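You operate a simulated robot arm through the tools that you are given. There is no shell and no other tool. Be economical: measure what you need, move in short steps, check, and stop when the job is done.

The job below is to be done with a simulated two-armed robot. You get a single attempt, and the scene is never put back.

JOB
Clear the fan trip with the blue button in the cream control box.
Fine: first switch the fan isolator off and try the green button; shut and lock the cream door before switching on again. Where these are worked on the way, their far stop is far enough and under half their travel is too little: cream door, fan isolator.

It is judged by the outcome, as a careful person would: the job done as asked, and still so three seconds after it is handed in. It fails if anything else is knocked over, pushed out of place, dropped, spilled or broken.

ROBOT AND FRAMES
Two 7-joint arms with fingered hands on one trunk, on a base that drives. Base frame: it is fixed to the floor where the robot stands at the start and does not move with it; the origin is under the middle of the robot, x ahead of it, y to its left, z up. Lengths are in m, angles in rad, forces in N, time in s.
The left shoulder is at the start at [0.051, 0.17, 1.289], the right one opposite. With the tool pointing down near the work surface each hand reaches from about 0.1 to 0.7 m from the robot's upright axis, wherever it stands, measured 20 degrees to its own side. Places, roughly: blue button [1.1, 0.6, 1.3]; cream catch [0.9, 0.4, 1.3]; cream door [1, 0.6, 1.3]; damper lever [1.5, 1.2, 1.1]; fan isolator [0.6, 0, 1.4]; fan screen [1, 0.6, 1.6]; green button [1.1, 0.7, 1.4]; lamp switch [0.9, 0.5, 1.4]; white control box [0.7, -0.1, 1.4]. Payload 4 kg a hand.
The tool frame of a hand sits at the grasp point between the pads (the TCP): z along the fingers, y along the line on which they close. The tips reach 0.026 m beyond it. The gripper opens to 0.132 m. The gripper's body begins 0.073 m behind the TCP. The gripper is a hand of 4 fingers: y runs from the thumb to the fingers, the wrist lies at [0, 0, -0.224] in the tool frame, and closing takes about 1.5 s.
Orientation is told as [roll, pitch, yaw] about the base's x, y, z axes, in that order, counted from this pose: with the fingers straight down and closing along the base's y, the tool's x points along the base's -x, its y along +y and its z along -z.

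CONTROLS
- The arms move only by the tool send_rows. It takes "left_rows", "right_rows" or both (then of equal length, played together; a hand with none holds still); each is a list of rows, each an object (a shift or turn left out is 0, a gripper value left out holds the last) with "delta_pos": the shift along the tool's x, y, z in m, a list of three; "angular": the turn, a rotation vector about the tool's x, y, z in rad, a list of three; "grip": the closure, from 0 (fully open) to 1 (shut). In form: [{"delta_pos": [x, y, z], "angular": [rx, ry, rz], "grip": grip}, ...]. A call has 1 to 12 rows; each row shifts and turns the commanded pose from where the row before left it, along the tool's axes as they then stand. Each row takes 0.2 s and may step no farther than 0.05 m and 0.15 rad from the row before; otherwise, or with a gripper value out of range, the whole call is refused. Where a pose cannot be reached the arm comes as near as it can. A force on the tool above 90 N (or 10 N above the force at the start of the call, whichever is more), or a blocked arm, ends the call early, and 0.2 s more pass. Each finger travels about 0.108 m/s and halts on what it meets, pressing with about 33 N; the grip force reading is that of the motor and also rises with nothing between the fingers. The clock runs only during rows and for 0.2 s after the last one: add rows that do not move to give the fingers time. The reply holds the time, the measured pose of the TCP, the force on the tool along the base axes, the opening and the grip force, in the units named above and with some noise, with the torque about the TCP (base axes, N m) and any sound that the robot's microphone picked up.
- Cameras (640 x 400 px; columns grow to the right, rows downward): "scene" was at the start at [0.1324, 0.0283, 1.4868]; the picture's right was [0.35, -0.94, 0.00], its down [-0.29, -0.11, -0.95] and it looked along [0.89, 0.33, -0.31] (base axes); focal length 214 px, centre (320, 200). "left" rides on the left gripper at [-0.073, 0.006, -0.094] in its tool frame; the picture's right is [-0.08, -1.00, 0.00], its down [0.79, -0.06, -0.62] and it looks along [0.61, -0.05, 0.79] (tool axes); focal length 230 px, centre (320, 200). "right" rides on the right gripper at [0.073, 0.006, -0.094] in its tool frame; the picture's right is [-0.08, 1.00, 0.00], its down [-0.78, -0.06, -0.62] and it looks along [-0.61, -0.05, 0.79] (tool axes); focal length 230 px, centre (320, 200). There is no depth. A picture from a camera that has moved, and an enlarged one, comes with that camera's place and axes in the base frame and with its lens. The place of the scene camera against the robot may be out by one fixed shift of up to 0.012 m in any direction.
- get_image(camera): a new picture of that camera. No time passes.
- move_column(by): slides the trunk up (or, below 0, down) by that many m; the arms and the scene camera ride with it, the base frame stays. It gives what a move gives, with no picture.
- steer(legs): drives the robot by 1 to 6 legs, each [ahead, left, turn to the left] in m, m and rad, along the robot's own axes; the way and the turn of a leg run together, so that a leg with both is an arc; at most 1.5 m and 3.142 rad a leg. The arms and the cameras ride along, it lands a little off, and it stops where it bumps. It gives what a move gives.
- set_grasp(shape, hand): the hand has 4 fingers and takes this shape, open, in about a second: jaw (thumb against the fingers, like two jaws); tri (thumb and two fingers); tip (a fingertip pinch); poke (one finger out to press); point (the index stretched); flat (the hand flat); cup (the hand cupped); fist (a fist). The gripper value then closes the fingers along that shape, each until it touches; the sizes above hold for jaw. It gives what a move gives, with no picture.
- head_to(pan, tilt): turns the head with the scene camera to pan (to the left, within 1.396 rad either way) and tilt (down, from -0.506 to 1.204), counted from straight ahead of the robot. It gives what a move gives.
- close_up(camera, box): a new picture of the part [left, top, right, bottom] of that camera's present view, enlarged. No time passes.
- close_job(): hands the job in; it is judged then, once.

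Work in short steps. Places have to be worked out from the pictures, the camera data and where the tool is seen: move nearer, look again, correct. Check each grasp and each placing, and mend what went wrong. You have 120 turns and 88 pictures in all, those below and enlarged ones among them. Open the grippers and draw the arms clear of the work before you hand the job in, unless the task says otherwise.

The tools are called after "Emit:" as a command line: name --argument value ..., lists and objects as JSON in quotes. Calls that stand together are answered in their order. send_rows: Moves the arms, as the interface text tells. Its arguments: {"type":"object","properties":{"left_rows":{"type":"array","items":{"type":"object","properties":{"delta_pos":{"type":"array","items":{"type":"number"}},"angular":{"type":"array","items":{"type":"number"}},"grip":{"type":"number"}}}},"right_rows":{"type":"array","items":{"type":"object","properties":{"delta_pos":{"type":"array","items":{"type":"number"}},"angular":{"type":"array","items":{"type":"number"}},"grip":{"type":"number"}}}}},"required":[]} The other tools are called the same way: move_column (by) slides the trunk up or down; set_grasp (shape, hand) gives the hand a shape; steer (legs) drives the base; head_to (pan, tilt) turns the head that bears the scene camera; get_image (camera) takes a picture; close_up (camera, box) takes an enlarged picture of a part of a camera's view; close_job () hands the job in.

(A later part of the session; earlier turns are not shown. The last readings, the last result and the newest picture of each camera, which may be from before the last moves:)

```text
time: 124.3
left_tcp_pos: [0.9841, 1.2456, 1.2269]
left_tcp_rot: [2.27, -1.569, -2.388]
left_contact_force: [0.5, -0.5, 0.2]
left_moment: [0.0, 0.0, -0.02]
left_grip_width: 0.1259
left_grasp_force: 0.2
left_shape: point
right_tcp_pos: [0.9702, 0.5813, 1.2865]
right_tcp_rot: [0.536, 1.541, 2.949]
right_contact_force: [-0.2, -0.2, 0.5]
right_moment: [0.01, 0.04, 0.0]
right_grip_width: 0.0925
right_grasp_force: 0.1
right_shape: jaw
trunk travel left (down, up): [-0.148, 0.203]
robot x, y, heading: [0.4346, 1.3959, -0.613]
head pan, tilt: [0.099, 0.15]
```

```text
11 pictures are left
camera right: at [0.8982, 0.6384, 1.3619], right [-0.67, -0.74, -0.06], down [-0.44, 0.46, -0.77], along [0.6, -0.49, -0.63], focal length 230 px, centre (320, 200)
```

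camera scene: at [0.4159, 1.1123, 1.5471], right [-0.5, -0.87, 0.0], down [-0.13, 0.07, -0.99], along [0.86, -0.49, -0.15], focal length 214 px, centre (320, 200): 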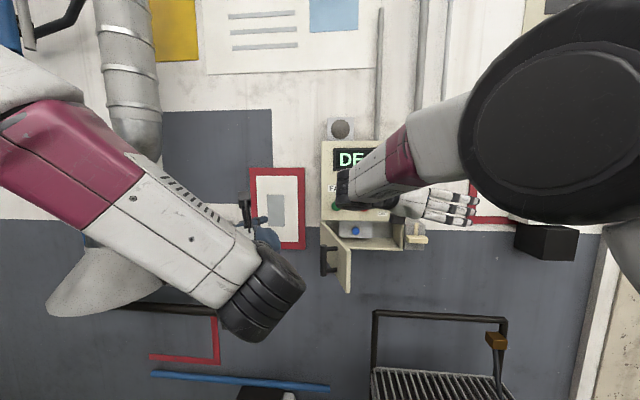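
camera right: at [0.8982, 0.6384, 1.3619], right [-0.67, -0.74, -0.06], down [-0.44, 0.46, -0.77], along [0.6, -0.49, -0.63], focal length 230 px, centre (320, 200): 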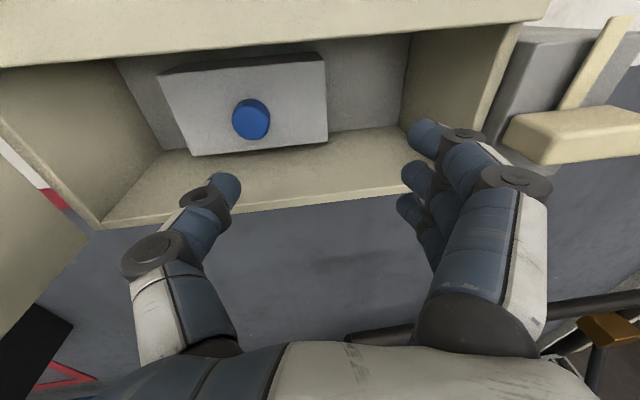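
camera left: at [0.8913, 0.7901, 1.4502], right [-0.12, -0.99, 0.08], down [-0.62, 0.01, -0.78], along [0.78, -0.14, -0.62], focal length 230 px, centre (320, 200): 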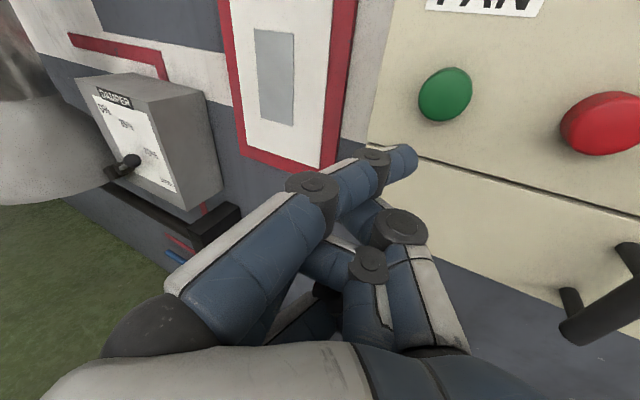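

Blue button done and hand is out. To shut the door I'll push it with the left fist. First lower the trunk 0.1 so the right hand passes below the catch, then shift the base right.

Emit:
send_rows --right_rows '[{"delta_pos": [0, 0, -0.015]}, {"delta_pos": [0, 0, -0.015]}, {}]'

Emit:
move_column --by -0.1

Emit:
set_grasp --hand "left" --shape "fist"

Emit:
steer --legs '[[0.01, -0.3, 0]]'

Emit:
get_image --camera "scene"

```text
time: 125.3
left_tcp_pos: [0.9847, 1.2459, 1.2269]
left_tcp_rot: [2.033, -1.57, -2.151]
left_contact_force: [-0.5, -0.2, 0.6]
left_moment: [0.01, -0.03, -0.01]
left_grip_width: 0.1263
left_grasp_force: 0.0
left_shape: point
right_tcp_pos: [0.9116, 0.5591, 1.2777]
right_tcp_rot: [-0.228, 1.531, 2.12]
right_contact_force: [0.0, -0.2, -0.3]
right_moment: [0.01, 0.01, 0.02]
right_grip_width: 0.0926
right_grasp_force: 0.0
right_shape: jaw
trunk travel left (down, up): [-0.148, 0.203]
robot x, y, heading: [0.4349, 1.3931, -0.616]
head pan, tilt: [0.099, 0.15]
stopped in row 3 (right hand): the arm was blocked; the commanded pose is now the measured one
```

```text
time: 126.6
left_tcp_pos: [1.0239, 1.2168, 1.0558]
left_tcp_rot: [0.51, -1.406, -0.629]
left_contact_force: [-1.0, -0.4, -1.2]
left_moment: [0.01, -0.01, 0.04]
left_grip_width: 0.126
left_grasp_force: 0.1
left_shape: point
right_tcp_pos: [0.9329, 0.4984, 1.005]
right_tcp_rot: [0.081, 1.312, 2.379]
right_contact_force: [-6.4, 2.7, -1.5]
right_moment: [0.11, 0.1, -0.45]
right_grip_width: 0.0936
right_grasp_force: 0.0
right_shape: jaw
trunk travel left (down, up): [-0.048, 0.303]
robot x, y, heading: [0.4357, 1.3884, -0.618]
head pan, tilt: [0.099, 0.15]
```

```text
time: 127.5
left_tcp_pos: [1.0249, 1.2167, 1.0546]
left_tcp_rot: [0.507, -1.404, -0.625]
left_contact_force: [0.8, -0.4, -0.2]
left_moment: [-0.01, 0.03, 0.03]
left_grip_width: 0.0
left_grasp_force: 0.2
left_shape: fist
right_tcp_pos: [0.9348, 0.4978, 1.0092]
right_tcp_rot: [0.073, 1.32, 2.371]
right_contact_force: [-6.9, 3.9, 0.0]
right_moment: [0.17, 0.17, -0.53]
right_grip_width: 0.0939
right_grasp_force: 0.0
right_shape: jaw
trunk travel left (down, up): [-0.048, 0.303]
robot x, y, heading: [0.4342, 1.39, -0.615]
head pan, tilt: [0.099, 0.15]
```

```text
time: 129.6
left_tcp_pos: [0.8609, 0.9739, 1.0572]
left_tcp_rot: [0.504, -1.408, -0.615]
left_contact_force: [-0.4, -0.3, 0.0]
left_moment: [0.0, -0.01, -0.01]
left_grip_width: 0.0
left_grasp_force: 0.0
left_shape: fist
right_tcp_pos: [0.7741, 0.2545, 1.0119]
right_tcp_rot: [0.087, 1.322, 2.387]
right_contact_force: [-14.2, 16.3, 9.9]
right_moment: [-0.16, 0.91, -1.77]
right_grip_width: 0.0949
right_grasp_force: 0.0
right_shape: jaw
trunk travel left (down, up): [-0.048, 0.303]
robot x, y, heading: [0.2718, 1.1455, -0.61]
head pan, tilt: [0.099, 0.15]
```

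```text
10 pictures are left
camera scene: at [0.5369, 0.9674, 1.2307], right [-0.49, -0.87, 0.0], down [-0.13, 0.07, -0.99], along [0.86, -0.48, -0.15], focal length 214 px, centre (320, 200)
```

scene: 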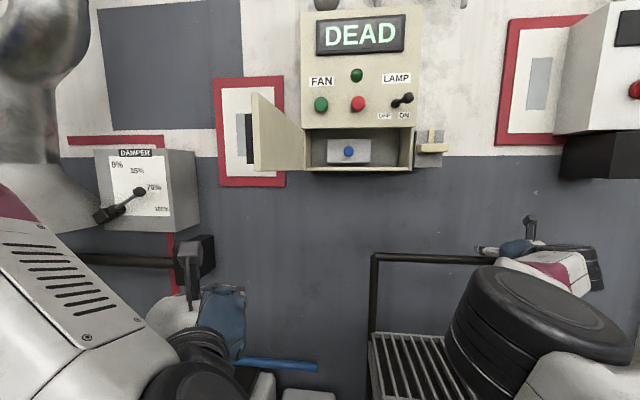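

Lowering that far made the trunk lean forward; the right hand now touches something near the cart rail. I raise the trunk back and back off at once.

Emit:
move_column --by 0.1

Emit:
get_image --camera "scene"

```text
time: 130.9
left_tcp_pos: [0.8636, 0.9704, 1.1529]
left_tcp_rot: [0.504, -1.398, -0.617]
left_contact_force: [0.3, -0.5, -0.8]
left_moment: [0.02, 0.0, 0.04]
left_grip_width: 0.0003
left_grasp_force: 0.0
left_shape: fist
right_tcp_pos: [0.7778, 0.251, 1.1039]
right_tcp_rot: [0.084, 1.314, 2.391]
right_contact_force: [-0.1, 0.0, -1.1]
right_moment: [0.0, 0.03, -0.03]
right_grip_width: 0.0925
right_grasp_force: 0.0
right_shape: jaw
trunk travel left (down, up): [-0.148, 0.203]
robot x, y, heading: [0.2716, 1.1449, -0.61]
head pan, tilt: [0.099, 0.15]
```

```text
9 pictures are left
camera scene: at [0.4533, 1.025, 1.3455], right [-0.49, -0.87, 0.0], down [-0.13, 0.07, -0.99], along [0.86, -0.48, -0.15], focal length 214 px, centre (320, 200)
```

scene: 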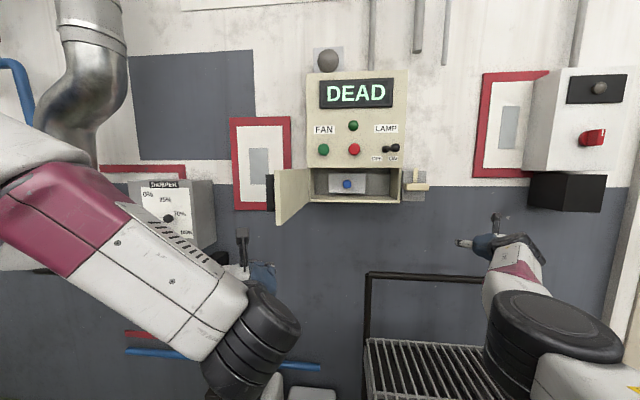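

Contact is gone. I raise the trunk 0.14 more so the left fist is at door height.

Emit:
move_column --by 0.14

Emit:
send_rows --left_rows '[{"delta_pos": [0, -0.012, 0.025]}, {"delta_pos": [0, -0.012, 0.025]}, {"delta_pos": [0, -0.012, 0.025]}, {}]'

Emit:
get_image --camera "scene"

```text
time: 132.6
left_tcp_pos: [0.8639, 0.9718, 1.2948]
left_tcp_rot: [0.508, -1.402, -0.623]
left_contact_force: [-1.1, 0.1, -0.2]
left_moment: [0.01, -0.02, 0.05]
left_grip_width: 0.0
left_grasp_force: 0.0
left_shape: fist
right_tcp_pos: [0.7596, 0.2634, 1.3174]
right_tcp_rot: [0.019, 1.394, 2.326]
right_contact_force: [0.0, -1.3, 0.0]
right_moment: [0.01, 0.02, 0.0]
right_grip_width: 0.0923
right_grasp_force: 0.1
right_shape: jaw
trunk travel left (down, up): [-0.288, 0.063]
robot x, y, heading: [0.2687, 1.1438, -0.61]
head pan, tilt: [0.099, 0.15]
```

```text
time: 133.6
left_tcp_pos: [0.932, 0.9285, 1.2819]
left_tcp_rot: [0.51, -1.402, -0.624]
left_contact_force: [-3.9, 2.9, 1.6]
left_moment: [-0.14, -0.07, -0.39]
left_grip_width: 0.0001
left_grasp_force: 0.0
left_shape: fist
right_tcp_pos: [0.7579, 0.2642, 1.3183]
right_tcp_rot: [0.021, 1.397, 2.326]
right_contact_force: [-0.4, -0.2, -0.9]
right_moment: [-0.03, -0.01, -0.01]
right_grip_width: 0.0923
right_grasp_force: 0.0
right_shape: jaw
trunk travel left (down, up): [-0.288, 0.063]
robot x, y, heading: [0.2724, 1.1446, -0.614]
head pan, tilt: [0.099, 0.15]
```

```text
8 pictures are left
camera scene: at [0.39, 1.0694, 1.4904], right [-0.49, -0.87, 0.0], down [-0.13, 0.07, -0.99], along [0.86, -0.48, -0.15], focal length 214 px, centre (320, 200)
```

scene: 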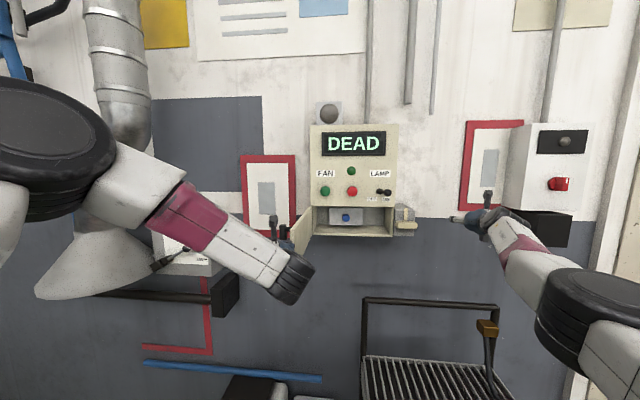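

The left fist is at the handle. I retract the right hand a bit and push the door with the left fist sideways in small steps.

Emit:
send_rows --left_rows '[{"delta_pos": [0, -0.0287, -0.01]}, {"delta_pos": [0, -0.0287, -0.01]}, {"delta_pos": [0, -0.029, -0.008]}, {"delta_pos": [0, -0.029, -0.005]}, {}]' --right_rows '[{"delta_pos": [0, 0, -0.03]}, {"delta_pos": [0, 0, -0.03]}, {"delta_pos": [0, 0, -0.03]}, {}, {}]'

```text
time: 134.8
left_tcp_pos: [0.8897, 0.8171, 1.2749]
left_tcp_rot: [0.501, -1.401, -0.613]
left_contact_force: [-0.4, 0.6, 0.0]
left_moment: [0.01, -0.01, 0.01]
left_grip_width: 0.0002
left_grasp_force: 0.0
left_shape: fist
right_tcp_pos: [0.6899, 0.3205, 1.3316]
right_tcp_rot: [0.003, 1.395, 2.287]
right_contact_force: [-0.6, -0.5, 0.6]
right_moment: [0.01, -0.01, -0.05]
right_grip_width: 0.0925
right_grasp_force: 0.0
right_shape: jaw
trunk travel left (down, up): [-0.288, 0.063]
robot x, y, heading: [0.2695, 1.1435, -0.612]
head pan, tilt: [0.099, 0.15]
```

Continue pushing, now right and forward.

Emit:
send_rows --left_rows '[{"delta_pos": [-0.003, -0.03, 0.01]}, {"delta_pos": [-0.003, -0.032, 0.0167]}, {"delta_pos": [-0.003, -0.032, 0.0167]}, {"delta_pos": [-0.003, -0.032, 0.0167]}, {}]'

Emit:
get_image --camera "scene"

```text
time: 136.2
left_tcp_pos: [0.9948, 0.7385, 1.2806]
left_tcp_rot: [0.32, -1.408, -0.332]
left_contact_force: [0.5, 0.1, -0.4]
left_moment: [-0.01, -0.05, -0.02]
left_grip_width: 0.0001
left_grasp_force: 0.0
left_shape: fist
right_tcp_pos: [0.6847, 0.3175, 1.3299]
right_tcp_rot: [0.011, 1.394, 2.287]
right_contact_force: [-0.7, -0.2, 0.7]
right_moment: [0.0, 0.02, -0.02]
right_grip_width: 0.0928
right_grasp_force: 0.0
right_shape: jaw
trunk travel left (down, up): [-0.288, 0.063]
robot x, y, heading: [0.269, 1.1464, -0.61]
head pan, tilt: [0.099, 0.15]
stopped in row 5 (left hand): the arm was blocked; the commanded pose is now the measured one
```

```text
7 pictures are left
camera scene: at [0.3917, 1.0693, 1.4902], right [-0.49, -0.87, 0.0], down [-0.13, 0.07, -0.99], along [0.86, -0.48, -0.15], focal length 214 px, centre (320, 200)
```

scene: 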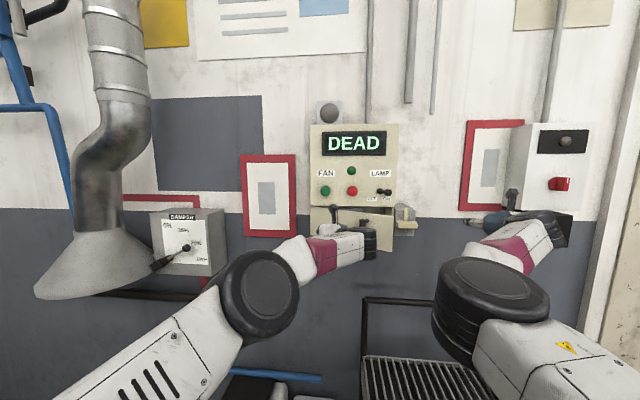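

The door is nearly closed. I pull the fist back 4 cm, move the base right 0.15 m, then push forward near the handle.

Emit:
send_rows --left_rows '[{"delta_pos": [0, 0.0226, -0.033]}, {}]'

Emit:
steer --legs '[[0, -0.15, 0]]'

```text
time: 136.8
left_tcp_pos: [0.9579, 0.7559, 1.2859]
left_tcp_rot: [0.342, -1.409, -0.363]
left_contact_force: [0.5, -1.0, -1.5]
left_moment: [-0.01, -0.04, 0.01]
left_grip_width: 0.0
left_grasp_force: 0.1
left_shape: fist
right_tcp_pos: [0.683, 0.3173, 1.3287]
right_tcp_rot: [0.005, 1.39, 2.283]
right_contact_force: [-0.4, -0.6, -0.3]
right_moment: [-0.04, -0.04, 0.04]
right_grip_width: 0.0925
right_grasp_force: 0.1
right_shape: jaw
trunk travel left (down, up): [-0.288, 0.063]
robot x, y, heading: [0.2724, 1.1385, -0.607]
head pan, tilt: [0.099, 0.15]
```

```text
time: 138.2
left_tcp_pos: [0.8727, 0.6349, 1.2862]
left_tcp_rot: [0.342, -1.411, -0.361]
left_contact_force: [-0.7, -0.4, -0.3]
left_moment: [0.06, -0.01, 0.01]
left_grip_width: 0.0
left_grasp_force: 0.1
left_shape: fist
right_tcp_pos: [0.6002, 0.1967, 1.329]
right_tcp_rot: [0.002, 1.394, 2.283]
right_contact_force: [0.5, -0.3, -0.9]
right_moment: [0.01, -0.01, 0.05]
right_grip_width: 0.0924
right_grasp_force: 0.1
right_shape: jaw
trunk travel left (down, up): [-0.288, 0.063]
robot x, y, heading: [0.188, 1.024, -0.605]
head pan, tilt: [0.099, 0.15]
```

Now push forward 7 cm with the base.

Emit:
steer --legs '[[0.07, 0, 0]]'

```text
time: 139.2
left_tcp_pos: [0.9293, 0.597, 1.2858]
left_tcp_rot: [0.337, -1.409, -0.36]
left_contact_force: [1.1, -0.3, -0.4]
left_moment: [-0.03, 0.0, 0.03]
left_grip_width: 0.0001
left_grasp_force: 0.1
left_shape: fist
right_tcp_pos: [0.6565, 0.157, 1.33]
right_tcp_rot: [0.008, 1.393, 2.285]
right_contact_force: [0.8, -0.4, -0.1]
right_moment: [-0.02, -0.02, 0.01]
right_grip_width: 0.0926
right_grasp_force: 0.2
right_shape: jaw
trunk travel left (down, up): [-0.288, 0.063]
robot x, y, heading: [0.2426, 0.9791, -0.609]
head pan, tilt: [0.099, 0.15]
```

No contact yet; continue with small arm steps forward.

Emit:
send_rows --left_rows '[{"delta_pos": [0, -0.0085, 0.0124]}, {"delta_pos": [0, -0.0085, 0.0124]}, {"delta_pos": [0, -0.006, 0.008]}, {}]'

Emit:
get_image --camera "left"

```text
time: 140.2
left_tcp_pos: [0.958, 0.5847, 1.2865]
left_tcp_rot: [0.304, -1.416, -0.314]
left_contact_force: [-50.1, 45.8, -8.4]
left_moment: [0.3, -0.17, -2.54]
left_grip_width: 0.0003
left_grasp_force: 0.0
left_shape: fist
right_tcp_pos: [0.6484, 0.1635, 1.3363]
right_tcp_rot: [0.0, 1.402, 2.277]
right_contact_force: [-0.9, 0.5, 0.3]
right_moment: [0.01, 0.03, 0.03]
right_grip_width: 0.0926
right_grasp_force: 0.1
right_shape: jaw
trunk travel left (down, up): [-0.288, 0.063]
robot x, y, heading: [0.2403, 0.9832, -0.605]
head pan, tilt: [0.099, 0.15]
```

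```text
6 pictures are left
camera left: at [0.8755, 0.5882, 1.3732], right [0.0, -1.0, 0.03], down [-0.73, -0.02, -0.69], along [0.69, -0.02, -0.73], focal length 230 px, centre (320, 200)
```

left: 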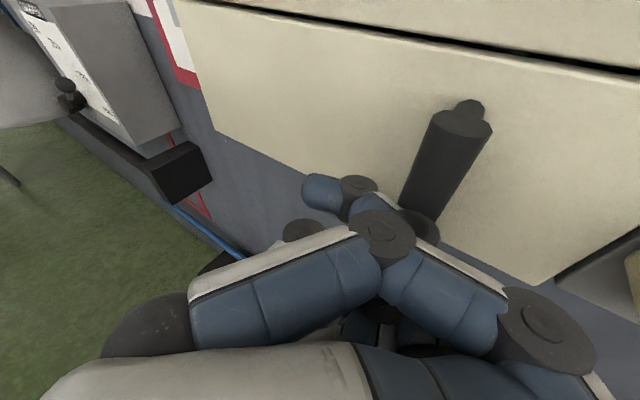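

The door is flush shut. I draw the left fist back and roll the right hand to thumb-up for the catch handle, which now lies horizontal.

Emit:
send_rows --left_rows '[{"delta_pos": [0, 0.02, -0.03]}, {"delta_pos": [0, 0.025, -0.036]}, {"delta_pos": [0, 0.025, -0.036]}, {}, {}, {}, {}, {}, {}, {}, {}]' --right_rows '[{"delta_pos": [0, 0, -0.03], "angular": [0, 0, 0.14]}, {"delta_pos": [0, 0, -0.03], "angular": [0, 0, 0.14]}, {"angular": [0, 0, 0.14]}, {"angular": [0, 0, 0.14]}, {"angular": [0, 0, 0.14]}, {"angular": [0, 0, 0.14]}, {"angular": [0, 0, 0.14]}, {"angular": [0, 0, 0.14]}, {"angular": [0, 0, 0.14]}, {"angular": [0, 0, 0.14]}, {"angular": [0, 0, 0.14]}]'

Emit:
move_column --by -0.11

Emit:
steer --legs '[[-0.01, 0.09, 0]]'

```text
time: 142.6
left_tcp_pos: [0.8635, 0.6448, 1.2974]
left_tcp_rot: [0.335, -1.409, -0.357]
left_contact_force: [-0.1, 0.0, 1.5]
left_moment: [0.02, -0.04, -0.03]
left_grip_width: 0.0
left_grasp_force: 0.0
left_shape: fist
right_tcp_pos: [0.606, 0.1927, 1.3341]
right_tcp_rot: [-1.384, 0.022, 0.693]
right_contact_force: [0.4, -0.4, 0.4]
right_moment: [-0.02, 0.0, 0.0]
right_grip_width: 0.0924
right_grasp_force: 0.0
right_shape: jaw
trunk travel left (down, up): [-0.288, 0.063]
robot x, y, heading: [0.2435, 0.9827, -0.611]
head pan, tilt: [0.099, 0.15]
```

```text
time: 144.0
left_tcp_pos: [0.8612, 0.6462, 1.1906]
left_tcp_rot: [0.329, -1.414, -0.349]
left_contact_force: [0.3, -0.4, 0.3]
left_moment: [0.03, 0.01, -0.01]
left_grip_width: 0.0
left_grasp_force: 0.0
left_shape: fist
right_tcp_pos: [0.5867, 0.1784, 1.219]
right_tcp_rot: [-1.374, 0.001, 0.659]
right_contact_force: [0.2, 0.7, 0.4]
right_moment: [0.0, 0.02, 0.01]
right_grip_width: 0.0925
right_grasp_force: 0.0
right_shape: jaw
trunk travel left (down, up): [-0.178, 0.173]
robot x, y, heading: [0.2415, 0.9862, -0.616]
head pan, tilt: [0.099, 0.15]
```

```text
time: 145.1
left_tcp_pos: [0.9055, 0.7239, 1.1898]
left_tcp_rot: [0.333, -1.41, -0.35]
left_contact_force: [1.3, 0.7, -0.9]
left_moment: [0.01, 0.0, -0.01]
left_grip_width: 0.0
left_grasp_force: 0.0
left_shape: fist
right_tcp_pos: [0.6327, 0.2573, 1.2236]
right_tcp_rot: [-1.382, -0.006, 0.663]
right_contact_force: [0.2, -0.5, 0.0]
right_moment: [0.02, 0.0, -0.03]
right_grip_width: 0.0926
right_grasp_force: 0.0
right_shape: jaw
trunk travel left (down, up): [-0.178, 0.173]
robot x, y, heading: [0.2862, 1.064, -0.611]
head pan, tilt: [0.099, 0.15]
```

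Base now matches the earlier catch position. I move the right hand to the earlier pre-grasp pose (0.79, 0.50, 1.289), levelling it.

Emit:
send_rows --right_rows '[{"delta_pos": [-0.0345, -0.008, -0.0103], "angular": [0.024, -0.037, 0]}, {"delta_pos": [-0.0347, -0.008, -0.009], "angular": [0.024, -0.037, 0]}, {"delta_pos": [-0.0352, -0.008, -0.0078], "angular": [0.024, -0.037, 0]}, {"delta_pos": [-0.0355, -0.008, -0.0065], "angular": [0.024, -0.037, 0]}, {"delta_pos": [-0.0357, -0.008, -0.005], "angular": [0.024, -0.037, 0]}, {"delta_pos": [-0.036, -0.008, -0.004], "angular": [0.024, -0.037, 0]}, {"delta_pos": [-0.036, -0.008, -0.002], "angular": [0.024, -0.037, 0]}, {"delta_pos": [-0.036, -0.008, -0.001], "angular": [0.024, -0.034, 0]}, {}]'

```text
time: 147.3
left_tcp_pos: [0.9048, 0.7236, 1.1889]
left_tcp_rot: [0.335, -1.41, -0.355]
left_contact_force: [-0.5, -0.5, 0.4]
left_moment: [-0.01, 0.0, 0.04]
left_grip_width: 0.0
left_grasp_force: 0.0
left_shape: fist
right_tcp_pos: [0.782, 0.4506, 1.2967]
right_tcp_rot: [-1.572, -0.111, 0.91]
right_contact_force: [0.5, 0.1, 0.4]
right_moment: [0.0, -0.02, 0.03]
right_grip_width: 0.0928
right_grasp_force: 0.0
right_shape: jaw
trunk travel left (down, up): [-0.178, 0.173]
robot x, y, heading: [0.2817, 1.0618, -0.609]
head pan, tilt: [0.099, 0.15]
stopped in row 9 (right hand): the arm was blocked; the commanded pose is now the measured one
```

Close; correct 4.5 cm left with slight advance and trim the angles.

Emit:
send_rows --right_rows '[{"delta_pos": [-0.012, 0.001, 0.015], "angular": [0, -0.015, -0.033]}, {"delta_pos": [-0.015, 0.002, 0.01], "angular": [0, -0.015, -0.033]}, {"delta_pos": [-0.018, 0.003, 0.01], "angular": [0, -0.015, -0.033]}, {}]'

Emit:
get_image --camera "right"

```text
time: 148.5
left_tcp_pos: [0.9045, 0.7224, 1.1887]
left_tcp_rot: [0.336, -1.411, -0.355]
left_contact_force: [-0.4, -0.4, 0.4]
left_moment: [0.0, 0.02, -0.03]
left_grip_width: 0.0001
left_grasp_force: 0.0
left_shape: fist
right_tcp_pos: [0.8182, 0.4345, 1.3039]
right_tcp_rot: [-1.582, -0.076, 0.915]
right_contact_force: [-0.6, -0.7, 0.5]
right_moment: [0.0, 0.0, 0.01]
right_grip_width: 0.0925
right_grasp_force: 0.0
right_shape: jaw
trunk travel left (down, up): [-0.178, 0.173]
robot x, y, heading: [0.291, 1.0595, -0.614]
head pan, tilt: [0.099, 0.15]
stopped in row 4 (right hand): the arm was blocked; the commanded pose is now the measured one
```

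```text
5 pictures are left
camera right: at [0.6986, 0.434, 1.2905], right [0.1, 0.12, -0.99], down [-0.01, 0.99, 0.11], along [0.99, 0.0, 0.1], focal length 230 px, centre (320, 200)
```

right: 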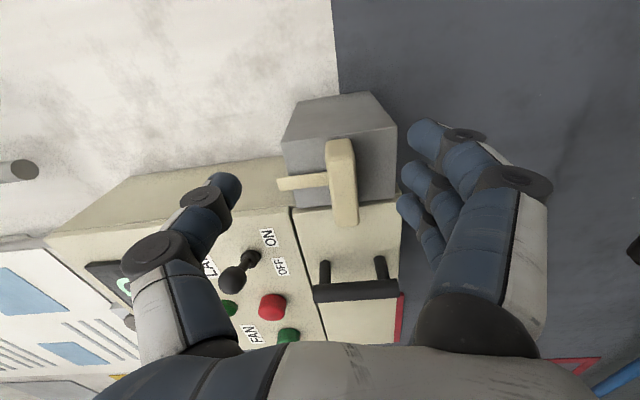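

The catch handle lies ahead-left. I'll use the base for the 37 mm left and the trunk for 15 mm down, keeping the arm still.

Emit:
steer --legs '[[0, 0.038, 0]]'

Emit:
move_column --by -0.012

```text
time: 149.3
left_tcp_pos: [0.9273, 0.7549, 1.1892]
left_tcp_rot: [0.327, -1.411, -0.348]
left_contact_force: [0.2, 0.6, 0.2]
left_moment: [0.02, 0.0, -0.03]
left_grip_width: 0.0001
left_grasp_force: 0.1
left_shape: fist
right_tcp_pos: [0.8392, 0.4685, 1.303]
right_tcp_rot: [-1.581, -0.074, 0.914]
right_contact_force: [0.2, 0.3, 0.7]
right_moment: [0.0, -0.02, -0.05]
right_grip_width: 0.0927
right_grasp_force: 0.0
right_shape: jaw
trunk travel left (down, up): [-0.178, 0.173]
robot x, y, heading: [0.3088, 1.0928, -0.606]
head pan, tilt: [0.099, 0.15]
```

```text
time: 149.9
left_tcp_pos: [0.9254, 0.7544, 1.1787]
left_tcp_rot: [0.331, -1.414, -0.351]
left_contact_force: [-1.3, -0.2, 0.4]
left_moment: [-0.01, 0.04, -0.02]
left_grip_width: 0.0001
left_grasp_force: 0.1
left_shape: fist
right_tcp_pos: [0.8148, 0.4316, 1.2856]
right_tcp_rot: [-1.568, -0.135, 0.865]
right_contact_force: [-0.1, 0.7, 0.5]
right_moment: [0.05, 0.0, 0.03]
right_grip_width: 0.0925
right_grasp_force: 0.0
right_shape: jaw
trunk travel left (down, up): [-0.166, 0.185]
robot x, y, heading: [0.3088, 1.0896, -0.615]
head pan, tilt: [0.099, 0.15]
```

The hand drifted right again with the trunk move; height is now right (1.286). Base left 4 cm more.

Emit:
steer --legs '[[0, 0.042, 0]]'

```text
time: 150.8
left_tcp_pos: [0.9514, 0.7886, 1.176]
left_tcp_rot: [0.327, -1.411, -0.348]
left_contact_force: [0.0, 0.8, 0.5]
left_moment: [-0.01, 0.04, -0.08]
left_grip_width: 0.0
left_grasp_force: 0.0
left_shape: fist
right_tcp_pos: [0.8426, 0.4703, 1.2907]
right_tcp_rot: [-1.575, -0.139, 0.873]
right_contact_force: [1.0, 0.2, 1.0]
right_moment: [0.01, 0.01, -0.04]
right_grip_width: 0.0927
right_grasp_force: 0.0
right_shape: jaw
trunk travel left (down, up): [-0.166, 0.185]
robot x, y, heading: [0.3291, 1.125, -0.611]
head pan, tilt: [0.099, 0.15]
```

Now in line. Advance ~5 cm with the arm, trimming the angles, then close.

Emit:
send_rows --right_rows '[{"delta_pos": [0.001, 0, 0.016], "angular": [0, -0.025, -0.04]}, {"delta_pos": [0.001, 0, 0.016], "angular": [0, -0.025, -0.04]}, {"delta_pos": [0.001, 0, 0.014], "angular": [0, -0.025, -0.04]}]'

Emit:
get_image --camera "right"

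```text
time: 151.6
left_tcp_pos: [0.9508, 0.7876, 1.1758]
left_tcp_rot: [0.335, -1.408, -0.355]
left_contact_force: [0.3, -0.2, -0.4]
left_moment: [0.01, -0.01, -0.02]
left_grip_width: 0.0
left_grasp_force: 0.0
left_shape: fist
right_tcp_pos: [0.8694, 0.428, 1.294]
right_tcp_rot: [-1.588, -0.039, 0.933]
right_contact_force: [0.7, 0.3, 0.9]
right_moment: [0.01, 0.02, 0.03]
right_grip_width: 0.0923
right_grasp_force: 0.1
right_shape: jaw
trunk travel left (down, up): [-0.166, 0.185]
robot x, y, heading: [0.3292, 1.1244, -0.613]
head pan, tilt: [0.099, 0.15]
```

```text
4 pictures are left
camera right: at [0.7502, 0.4244, 1.2848], right [0.08, 0.08, -0.99], down [-0.03, 1.0, 0.08], along [1.0, 0.02, 0.08], focal length 230 px, centre (320, 200)
```

right: 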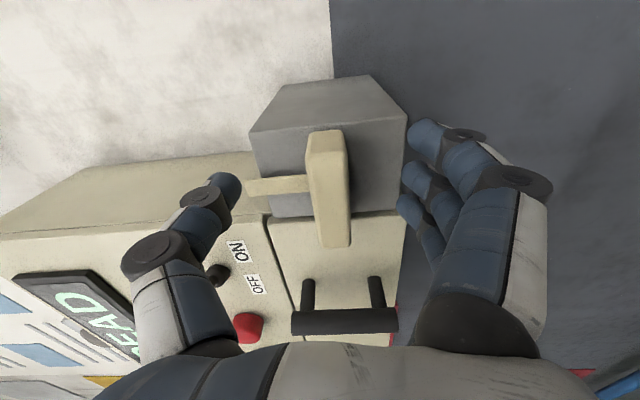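

Handle is between thumb and fingers. Nudge left 12 mm and close.

Emit:
send_rows --right_rows '[{"delta_pos": [-0.012, 0.003, 0.002]}, {"grip": 0.6}, {"grip": 0.8}, {"grip": 1.0}, {"grip": 1.0}, {"grip": 1.0}, {"grip": 1.0}, {"grip": 1.0}]'

```text
time: 153.6
left_tcp_pos: [0.9521, 0.7914, 1.1775]
left_tcp_rot: [0.32, -1.411, -0.339]
left_contact_force: [-0.2, 0.3, -0.7]
left_moment: [0.0, 0.02, -0.04]
left_grip_width: 0.0
left_grasp_force: 0.0
left_shape: fist
right_tcp_pos: [0.8586, 0.4129, 1.2912]
right_tcp_rot: [-1.588, -0.069, 0.897]
right_contact_force: [4.6, 10.3, 8.1]
right_moment: [-0.27, 0.15, 0.19]
right_grip_width: 0.0111
right_grasp_force: 33.1
right_shape: jaw
trunk travel left (down, up): [-0.166, 0.185]
robot x, y, heading: [0.33, 1.1284, -0.612]
head pan, tilt: [0.099, 0.15]
stopped in row 8 (right hand): the arm was blocked; the commanded pose is now the measured one
```

The arm drifted to the right again before closing. Open, shift the base left 32 mm, and regrip with no arm motion.

Emit:
send_rows --right_rows '[{"grip": 0.6}, {"grip": 0.4}, {"grip": 0.4}]'

Emit:
steer --legs '[[0.002, 0.032, 0]]'

```text
time: 154.4
left_tcp_pos: [0.9507, 0.7888, 1.1769]
left_tcp_rot: [0.336, -1.41, -0.356]
left_contact_force: [0.3, 0.7, -0.3]
left_moment: [0.01, 0.02, -0.01]
left_grip_width: 0.0
left_grasp_force: 0.1
left_shape: fist
right_tcp_pos: [0.8572, 0.4087, 1.2885]
right_tcp_rot: [-1.581, -0.073, 0.891]
right_contact_force: [-0.5, -0.3, 0.0]
right_moment: [0.01, 0.01, -0.02]
right_grip_width: 0.0787
right_grasp_force: 0.0
right_shape: jaw
trunk travel left (down, up): [-0.166, 0.185]
robot x, y, heading: [0.3315, 1.1247, -0.607]
head pan, tilt: [0.099, 0.15]
```

```text
time: 155.3
left_tcp_pos: [0.9707, 0.8146, 1.1772]
left_tcp_rot: [0.326, -1.411, -0.346]
left_contact_force: [-0.1, 0.3, -0.2]
left_moment: [0.01, 0.02, 0.0]
left_grip_width: 0.0
left_grasp_force: 0.1
left_shape: fist
right_tcp_pos: [0.8775, 0.4339, 1.2877]
right_tcp_rot: [-1.58, -0.071, 0.894]
right_contact_force: [0.1, 0.6, 0.1]
right_moment: [0.01, 0.03, -0.03]
right_grip_width: 0.0787
right_grasp_force: 0.1
right_shape: jaw
trunk travel left (down, up): [-0.166, 0.185]
robot x, y, heading: [0.3492, 1.1515, -0.614]
head pan, tilt: [0.099, 0.15]
```

TCP is now within 4 mm of the earlier release pose. Close and begin turning counter-clockwise.

Emit:
send_rows --right_rows '[{"grip": 0.7}, {"grip": 1.0}, {"grip": 1.0}, {"grip": 1.0}, {"grip": 1.0}, {"grip": 1.0}, {"angular": [0, 0, -0.1]}, {"angular": [0, 0, -0.1]}, {}]'

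```text
time: 157.5
left_tcp_pos: [0.9695, 0.8113, 1.1773]
left_tcp_rot: [0.34, -1.41, -0.362]
left_contact_force: [-0.6, -0.4, -0.1]
left_moment: [-0.02, 0.0, 0.02]
left_grip_width: 0.0
left_grasp_force: 0.1
left_shape: fist
right_tcp_pos: [0.8412, 0.393, 1.2905]
right_tcp_rot: [-1.586, 0.069, 0.833]
right_contact_force: [0.0, -0.5, -0.4]
right_moment: [-0.02, 0.02, 0.04]
right_grip_width: 0.0079
right_grasp_force: 32.9
right_shape: jaw
trunk travel left (down, up): [-0.166, 0.185]
robot x, y, heading: [0.352, 1.1466, -0.615]
head pan, tilt: [0.099, 0.15]
stopped in row 9 (right hand): the arm was blocked; the commanded pose is now the measured one
```

The arm's elbow configuration differs from the one that worked. I'll retreat, roll to palm-down, and return to the earlier working stance (palm-down approach, then roll).

Emit:
send_rows --right_rows '[{"grip": 0.5}, {"delta_pos": [0, 0, -0.03], "grip": 0.4}, {"delta_pos": [0.01, 0, -0.03]}, {"angular": [0, 0, -0.14]}, {"angular": [0, 0, -0.14]}, {"angular": [0, 0, -0.14]}, {"angular": [0, 0, -0.14]}, {"angular": [0, 0, -0.14]}, {"angular": [0, 0, -0.14]}, {"angular": [0, 0, -0.14]}, {"angular": [0, 0, -0.14]}, {"angular": [0, 0, -0.14]}]'

```text
time: 160.3
left_tcp_pos: [0.9699, 0.8116, 1.1776]
left_tcp_rot: [0.338, -1.409, -0.36]
left_contact_force: [-0.7, -0.8, -0.4]
left_moment: [0.01, 0.01, -0.03]
left_grip_width: 0.0
left_grasp_force: 0.1
left_shape: fist
right_tcp_pos: [0.7619, 0.3345, 1.3225]
right_tcp_rot: [-1.632, 1.292, 0.727]
right_contact_force: [-1.1, 0.6, 0.0]
right_moment: [0.01, -0.01, 0.0]
right_grip_width: 0.0787
right_grasp_force: 0.0
right_shape: jaw
right hand out of reach, approached as far as the arm can: row 9, 10, 11, 12
trunk travel left (down, up): [-0.166, 0.185]
robot x, y, heading: [0.3515, 1.1499, -0.61]
head pan, tilt: [0.099, 0.15]
stopped in row 12 (right hand): the arm was blocked; the commanded pose is now the measured one
```

Try sliding the palm-down hand left in this free zone to see whether the arm follows.

Emit:
send_rows --right_rows '[{"delta_pos": [-0.006, -0.025, -0.012], "angular": [0.01, 0, -0.03]}, {"delta_pos": [-0.006, -0.025, -0.012], "angular": [0.01, 0, -0.03]}, {"delta_pos": [-0.006, -0.03, -0.006], "angular": [0.01, 0, -0.03]}, {"delta_pos": [-0.006, -0.03, -0.002], "angular": [0.01, 0, -0.03]}, {"delta_pos": [-0.006, -0.03, 0], "angular": [0.01, 0, -0.03]}, {}]'

```text
time: 161.9
left_tcp_pos: [0.97, 0.8096, 1.1755]
left_tcp_rot: [0.34, -1.41, -0.361]
left_contact_force: [-0.9, 0.3, 0.1]
left_moment: [-0.03, 0.01, 0.01]
left_grip_width: 0.0
left_grasp_force: 0.1
left_shape: fist
right_tcp_pos: [0.8277, 0.3502, 1.3521]
right_tcp_rot: [-1.65, 1.409, 0.704]
right_contact_force: [0.1, -0.6, 0.2]
right_moment: [0.0, -0.04, 0.01]
right_grip_width: 0.0787
right_grasp_force: 0.0
right_shape: jaw
right hand out of reach, approached as far as the arm can: row 1, 2, 3, 4, 5
trunk travel left (down, up): [-0.166, 0.185]
robot x, y, heading: [0.3497, 1.1454, -0.612]
head pan, tilt: [0.099, 0.15]
stopped in row 6 (right hand): the arm was blocked; the commanded pose is now the measured one
```

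The arm won't regrip there. Alternative: push the catch's right end up from below with the closed hand, then push it left. I close the hand, back off slightly and lower it.

Emit:
send_rows --right_rows '[{"delta_pos": [0, 0, -0.03], "grip": 1.0}, {"delta_pos": [-0.028, 0, 0]}, {"delta_pos": [-0.028, 0, 0]}, {"delta_pos": [-0.028, 0, 0]}, {"delta_pos": [-0.028, 0, 0]}, {}]'

```text
time: 163.5
left_tcp_pos: [0.9685, 0.811, 1.1785]
left_tcp_rot: [0.341, -1.411, -0.361]
left_contact_force: [-0.5, 0.8, 0.3]
left_moment: [0.0, -0.01, 0.01]
left_grip_width: 0.0
left_grasp_force: 0.0
left_shape: fist
right_tcp_pos: [0.7964, 0.3052, 1.2618]
right_tcp_rot: [-1.663, 1.39, 0.634]
right_contact_force: [-0.3, -0.5, -0.5]
right_moment: [0.01, 0.0, 0.01]
right_grip_width: 0.0
right_grasp_force: 32.5
right_shape: jaw
right hand out of reach, approached as far as the arm can: row 1, 2, 3, 4, 5
trunk travel left (down, up): [-0.166, 0.185]
robot x, y, heading: [0.3516, 1.1498, -0.615]
head pan, tilt: [0.099, 0.15]
stopped in row 6 (right hand): the arm was blocked; the commanded pose is now the measured one
```

Good, lowered to 1.262. Trunk down 3 cm more, then check pose.

Emit:
move_column --by -0.035

```text
time: 164.3
left_tcp_pos: [0.9684, 0.8124, 1.1441]
left_tcp_rot: [0.329, -1.413, -0.351]
left_contact_force: [-0.5, -0.4, 1.0]
left_moment: [0.0, 0.02, -0.02]
left_grip_width: 0.0
left_grasp_force: 0.1
left_shape: fist
right_tcp_pos: [0.7677, 0.2848, 1.2367]
right_tcp_rot: [-1.711, 1.378, 0.538]
right_contact_force: [0.3, 0.6, 0.1]
right_moment: [0.02, 0.06, 0.03]
right_grip_width: 0.0
right_grasp_force: 33.3
right_shape: jaw
trunk travel left (down, up): [-0.131, 0.22]
robot x, y, heading: [0.3485, 1.149, -0.612]
head pan, tilt: [0.099, 0.15]
```

Tips will pass under the block. Lower another 1 cm and drive left 15 cm.

Emit:
move_column --by -0.01

Emit:
steer --legs '[[0.0, 0.15, 0]]'

Emit:
get_image --camera "right"

```text
time: 164.8
left_tcp_pos: [0.9689, 0.8113, 1.1334]
left_tcp_rot: [0.327, -1.413, -0.35]
left_contact_force: [0.3, -0.2, 0.6]
left_moment: [-0.06, 0.02, -0.02]
left_grip_width: 0.0001
left_grasp_force: 0.0
left_shape: fist
right_tcp_pos: [0.775, 0.2903, 1.2264]
right_tcp_rot: [-1.722, 1.385, 0.541]
right_contact_force: [0.3, 0.4, 0.3]
right_moment: [0.04, -0.03, 0.02]
right_grip_width: 0.0
right_grasp_force: 32.7
right_shape: jaw
trunk travel left (down, up): [-0.121, 0.23]
robot x, y, heading: [0.3486, 1.1503, -0.614]
head pan, tilt: [0.099, 0.15]
```

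```text
time: 166.2
left_tcp_pos: [1.0573, 0.9344, 1.1323]
left_tcp_rot: [0.332, -1.411, -0.355]
left_contact_force: [-0.2, 0.3, 0.8]
left_moment: [0.0, -0.01, -0.04]
left_grip_width: 0.0001
left_grasp_force: 0.0
left_shape: fist
right_tcp_pos: [0.8653, 0.4142, 1.218]
right_tcp_rot: [-1.669, 1.393, 0.591]
right_contact_force: [0.4, 0.9, -0.1]
right_moment: [0.01, -0.01, -0.03]
right_grip_width: 0.0
right_grasp_force: 33.1
right_shape: jaw
trunk travel left (down, up): [-0.121, 0.23]
robot x, y, heading: [0.4372, 1.2717, -0.616]
head pan, tilt: [0.099, 0.15]
```

```text
3 pictures are left
camera right: at [0.7896, 0.4748, 1.2871], right [-0.75, -0.62, -0.25], down [-0.23, 0.59, -0.77], along [0.63, -0.52, -0.58], focal length 230 px, centre (320, 200)
```

right: 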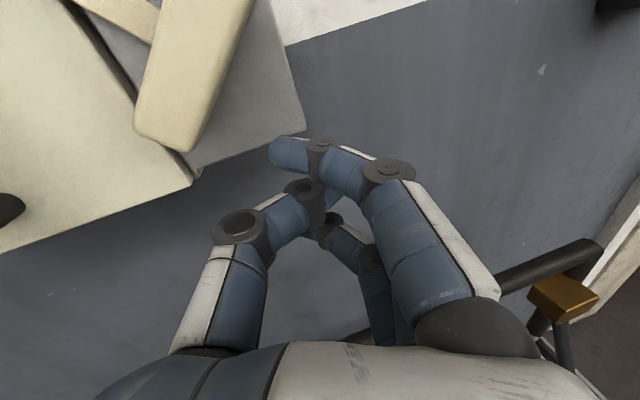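

The picture shows the catch already half-turned (block at ~45°, tongue up-left), so my earlier grips moved it. Remaining: push its upper end left. I move right 6 cm, raise the trunk 12 cm and check the pose.

Emit:
steer --legs '[[-0.01, -0.07, 0]]'

Emit:
move_column --by 0.12

```text
time: 167.2
left_tcp_pos: [1.0077, 0.8828, 1.1316]
left_tcp_rot: [0.341, -1.411, -0.363]
left_contact_force: [0.6, -0.2, 0.5]
left_moment: [-0.01, 0.0, 0.02]
left_grip_width: 0.0001
left_grasp_force: 0.0
left_shape: fist
right_tcp_pos: [0.8103, 0.3588, 1.2174]
right_tcp_rot: [-1.665, 1.394, 0.587]
right_contact_force: [0.3, 0.4, -0.2]
right_moment: [-0.01, -0.01, 0.04]
right_grip_width: 0.0
right_grasp_force: 33.5
right_shape: jaw
trunk travel left (down, up): [-0.121, 0.23]
robot x, y, heading: [0.3879, 1.2237, -0.614]
head pan, tilt: [0.099, 0.15]
```

```text
time: 168.8
left_tcp_pos: [1.0084, 0.8829, 1.2504]
left_tcp_rot: [0.34, -1.409, -0.364]
left_contact_force: [0.9, 0.0, -0.6]
left_moment: [0.02, 0.03, -0.02]
left_grip_width: 0.0002
left_grasp_force: 0.1
left_shape: fist
right_tcp_pos: [0.8121, 0.3583, 1.3368]
right_tcp_rot: [-1.662, 1.394, 0.592]
right_contact_force: [0.8, 0.0, 0.2]
right_moment: [-0.03, -0.01, 0.03]
right_grip_width: 0.0
right_grasp_force: 33.3
right_shape: jaw
trunk travel left (down, up): [-0.241, 0.11]
robot x, y, heading: [0.3914, 1.2201, -0.608]
head pan, tilt: [0.099, 0.15]
```

Clean vertical move. Now forward 2 cm, then left 7 cm to engage the block's upper end.

Emit:
steer --legs '[[0.02, 0, 0], [0, 0.065, 0]]'

```text
time: 170.1
left_tcp_pos: [1.061, 0.924, 1.2516]
left_tcp_rot: [0.332, -1.41, -0.355]
left_contact_force: [1.1, -0.4, 0.1]
left_moment: [0.0, -0.03, 0.01]
left_grip_width: 0.0001
left_grasp_force: 0.1
left_shape: fist
right_tcp_pos: [0.8628, 0.399, 1.338]
right_tcp_rot: [-1.672, 1.393, 0.58]
right_contact_force: [-1.2, -3.7, 4.0]
right_moment: [-0.12, 0.0, -0.11]
right_grip_width: 0.0001
right_grasp_force: 33.1
right_shape: jaw
trunk travel left (down, up): [-0.241, 0.11]
robot x, y, heading: [0.4438, 1.2658, -0.612]
head pan, tilt: [0.099, 0.15]
```

Contact begins. Push on 3 cm left.

Emit:
steer --legs '[[0, 0.025, 0]]'

Emit:
get_image --camera "right"

```text
time: 170.9
left_tcp_pos: [1.0714, 0.9423, 1.2525]
left_tcp_rot: [0.343, -1.413, -0.37]
left_contact_force: [0.5, 0.3, -0.2]
left_moment: [-0.01, -0.03, -0.03]
left_grip_width: 0.0
left_grasp_force: 0.1
left_shape: fist
right_tcp_pos: [0.8705, 0.4151, 1.3367]
right_tcp_rot: [-1.674, 1.395, 0.569]
right_contact_force: [-14.7, -13.5, 13.7]
right_moment: [-0.54, 0.2, -0.34]
right_grip_width: 0.0001
right_grasp_force: 33.6
right_shape: jaw
trunk travel left (down, up): [-0.241, 0.11]
robot x, y, heading: [0.4608, 1.2857, -0.619]
head pan, tilt: [0.099, 0.15]
```

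```text
2 pictures are left
camera right: at [0.7966, 0.4775, 1.4065], right [-0.76, -0.6, -0.25], down [-0.22, 0.6, -0.77], along [0.62, -0.53, -0.58], focal length 230 px, centre (320, 200)
```

right: 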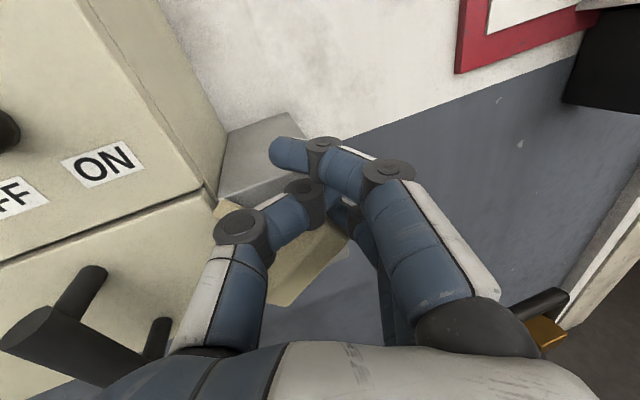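

The hand is pressing on the end cap — no torque there. I need to push the lower-right flank instead: back right 4.5 cm, lower 6 cm, then push left.

Emit:
steer --legs '[[0, -0.05, 0]]'

Emit:
move_column --by -0.06

Emit:
steer --legs '[[0, 0.045, 0]]'

```text
time: 171.9
left_tcp_pos: [1.0462, 0.9005, 1.2535]
left_tcp_rot: [0.34, -1.41, -0.37]
left_contact_force: [-0.6, 0.5, 0.7]
left_moment: [-0.02, 0.01, 0.0]
left_grip_width: 0.0
left_grasp_force: 0.1
left_shape: fist
right_tcp_pos: [0.8429, 0.3745, 1.3364]
right_tcp_rot: [-1.664, 1.396, 0.577]
right_contact_force: [0.3, 0.0, -0.5]
right_moment: [0.01, -0.03, 0.07]
right_grip_width: 0.0
right_grasp_force: 33.3
right_shape: jaw
trunk travel left (down, up): [-0.241, 0.11]
robot x, y, heading: [0.4294, 1.2409, -0.613]
head pan, tilt: [0.099, 0.15]
```

```text
time: 172.9
left_tcp_pos: [1.0454, 0.9029, 1.193]
left_tcp_rot: [0.331, -1.412, -0.356]
left_contact_force: [-0.1, 0.8, 0.4]
left_moment: [-0.01, 0.03, -0.03]
left_grip_width: 0.0
left_grasp_force: 0.1
left_shape: fist
right_tcp_pos: [0.844, 0.3761, 1.2793]
right_tcp_rot: [-1.677, 1.394, 0.57]
right_contact_force: [-0.3, -0.3, 0.8]
right_moment: [0.02, 0.02, -0.04]
right_grip_width: 0.0
right_grasp_force: 32.8
right_shape: jaw
trunk travel left (down, up): [-0.181, 0.17]
robot x, y, heading: [0.4262, 1.2424, -0.613]
head pan, tilt: [0.099, 0.15]
```

```text
time: 173.8
left_tcp_pos: [1.0664, 0.9372, 1.194]
left_tcp_rot: [0.342, -1.412, -0.37]
left_contact_force: [1.0, -0.1, 0.2]
left_moment: [0.01, 0.0, -0.03]
left_grip_width: 0.0001
left_grasp_force: 0.1
left_shape: fist
right_tcp_pos: [0.8628, 0.4105, 1.2783]
right_tcp_rot: [-1.686, 1.392, 0.552]
right_contact_force: [-20.9, 1.4, -0.9]
right_moment: [-0.07, -0.22, 0.11]
right_grip_width: 0.0
right_grasp_force: 32.9
right_shape: jaw
trunk travel left (down, up): [-0.181, 0.17]
robot x, y, heading: [0.4567, 1.2814, -0.616]
head pan, tilt: [0.099, 0.15]
```

Contact with ~20 N. Push 2 cm more left.

Emit:
steer --legs '[[0, 0.022, 0]]'

```text
time: 174.6
left_tcp_pos: [1.0779, 0.9522, 1.194]
left_tcp_rot: [0.351, -1.411, -0.381]
left_contact_force: [-0.3, -0.5, 1.1]
left_moment: [-0.03, 0.01, -0.02]
left_grip_width: 0.0001
left_grasp_force: 0.1
left_shape: fist
right_tcp_pos: [0.8724, 0.4226, 1.2774]
right_tcp_rot: [-1.682, 1.392, 0.547]
right_contact_force: [-30.0, -4.6, -6.4]
right_moment: [0.0, -0.29, -0.27]
right_grip_width: 0.0002
right_grasp_force: 32.7
right_shape: jaw
trunk travel left (down, up): [-0.181, 0.17]
robot x, y, heading: [0.4672, 1.2984, -0.615]
head pan, tilt: [0.099, 0.15]
```

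Near the expected final contact. One more 1 cm, then look.

Emit:
steer --legs '[[0, 0.012, 0]]'

Emit:
get_image --camera "right"

```text
time: 175.3
left_tcp_pos: [1.0843, 0.9606, 1.1923]
left_tcp_rot: [0.358, -1.411, -0.386]
left_contact_force: [0.4, -0.2, -1.1]
left_moment: [-0.02, 0.0, 0.03]
left_grip_width: 0.0
left_grasp_force: 0.0
left_shape: fist
right_tcp_pos: [0.8733, 0.4316, 1.2761]
right_tcp_rot: [-1.674, 1.389, 0.547]
right_contact_force: [-26.6, -16.4, -3.7]
right_moment: [0.19, -0.31, -0.36]
right_grip_width: 0.0
right_grasp_force: 33.2
right_shape: jaw
trunk travel left (down, up): [-0.181, 0.17]
robot x, y, heading: [0.4759, 1.3049, -0.619]
head pan, tilt: [0.099, 0.15]
```

```text
1 pictures are left
camera right: at [0.8017, 0.4933, 1.345], right [-0.77, -0.59, -0.25], down [-0.2, 0.6, -0.77], along [0.61, -0.54, -0.58], focal length 230 px, centre (320, 200)
```

right: 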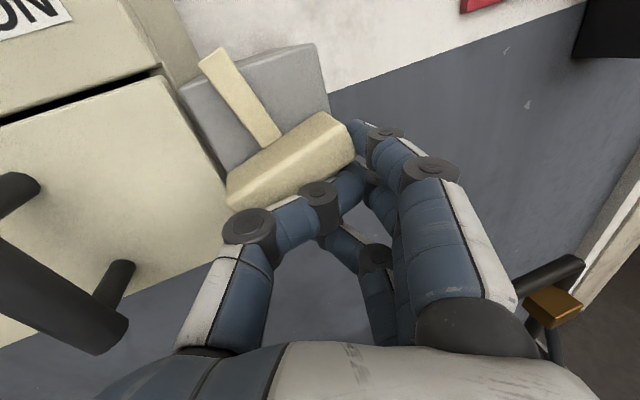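

The catch is in fact near horizontal again (tongue up), and the yawed closed hand slides off. I'll back out, turn the base left 0.25 rad to square the hand to the wall, and half-open the fingers for a straight, deeper lift under the block's right end.

Emit:
steer --legs '[[0, -0.05, 0], [-0.08, -0.1, 0], [0, -0.15, 0], [0, 0, 0.25]]'

Emit:
move_column --by -0.045

Emit:
send_rows --right_rows '[{"grip": 0.5}, {"grip": 0.45}, {"grip": 0.45}]'

```text
time: 178.6
left_tcp_pos: [0.8701, 0.8017, 1.1919]
left_tcp_rot: [0.334, -1.408, -0.308]
left_contact_force: [0.9, -0.1, -0.5]
left_moment: [0.01, 0.01, 0.03]
left_grip_width: 0.0
left_grasp_force: 0.0
left_shape: fist
right_tcp_pos: [0.6917, 0.2608, 1.2759]
right_tcp_rot: [-1.679, 1.393, 0.603]
right_contact_force: [0.4, -0.1, -0.5]
right_moment: [0.0, -0.03, 0.0]
right_grip_width: 0.0
right_grasp_force: 33.6
right_shape: jaw
trunk travel left (down, up): [-0.181, 0.17]
robot x, y, heading: [0.2362, 1.1128, -0.566]
head pan, tilt: [0.099, 0.15]
stopped in leg 4: the robot was blocked; the commanded pose is now the measured one
```

```text
time: 179.5
left_tcp_pos: [0.8702, 0.8036, 1.1496]
left_tcp_rot: [0.33, -1.411, -0.304]
left_contact_force: [-0.3, -0.2, 0.1]
left_moment: [-0.01, 0.01, -0.02]
left_grip_width: 0.0
left_grasp_force: 0.1
left_shape: fist
right_tcp_pos: [0.6887, 0.2621, 1.2362]
right_tcp_rot: [-1.698, 1.392, 0.583]
right_contact_force: [0.2, 0.7, 0.7]
right_moment: [0.02, 0.03, 0.01]
right_grip_width: 0.0
right_grasp_force: 32.6
right_shape: jaw
trunk travel left (down, up): [-0.136, 0.215]
robot x, y, heading: [0.234, 1.113, -0.561]
head pan, tilt: [0.099, 0.15]
```

```text
time: 180.3
left_tcp_pos: [0.8712, 0.8022, 1.1478]
left_tcp_rot: [0.335, -1.412, -0.307]
left_contact_force: [0.2, -0.2, 0.4]
left_moment: [0.02, -0.02, -0.01]
left_grip_width: 0.0
left_grasp_force: 0.1
left_shape: fist
right_tcp_pos: [0.6906, 0.2623, 1.2329]
right_tcp_rot: [-1.679, 1.394, 0.603]
right_contact_force: [0.2, -0.1, 0.4]
right_moment: [0.0, -0.03, 0.01]
right_grip_width: 0.0718
right_grasp_force: 0.1
right_shape: jaw
trunk travel left (down, up): [-0.136, 0.215]
robot x, y, heading: [0.2351, 1.1079, -0.563]
head pan, tilt: [0.099, 0.15]
```

The bin blocks the turn. I try squaring the hand with the arm itself here in free space.

Emit:
send_rows --right_rows '[{"angular": [0.05, 0, -0.04]}, {"angular": [0.05, 0, -0.04]}, {"angular": [0.05, 0, -0.04]}, {"angular": [0.05, 0, -0.04]}, {}]'

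```text
time: 181.5
left_tcp_pos: [0.8695, 0.803, 1.1477]
left_tcp_rot: [0.335, -1.41, -0.309]
left_contact_force: [0.0, 0.6, -0.3]
left_moment: [0.0, 0.01, 0.0]
left_grip_width: 0.0001
left_grasp_force: 0.2
left_shape: fist
right_tcp_pos: [0.6897, 0.2617, 1.233]
right_tcp_rot: [-2.897, 1.533, -0.422]
right_contact_force: [1.0, -0.9, 0.4]
right_moment: [-0.01, 0.0, -0.02]
right_grip_width: 0.072
right_grasp_force: 0.0
right_shape: jaw
trunk travel left (down, up): [-0.136, 0.215]
robot x, y, heading: [0.2368, 1.1095, -0.565]
head pan, tilt: [0.099, 0.15]
```

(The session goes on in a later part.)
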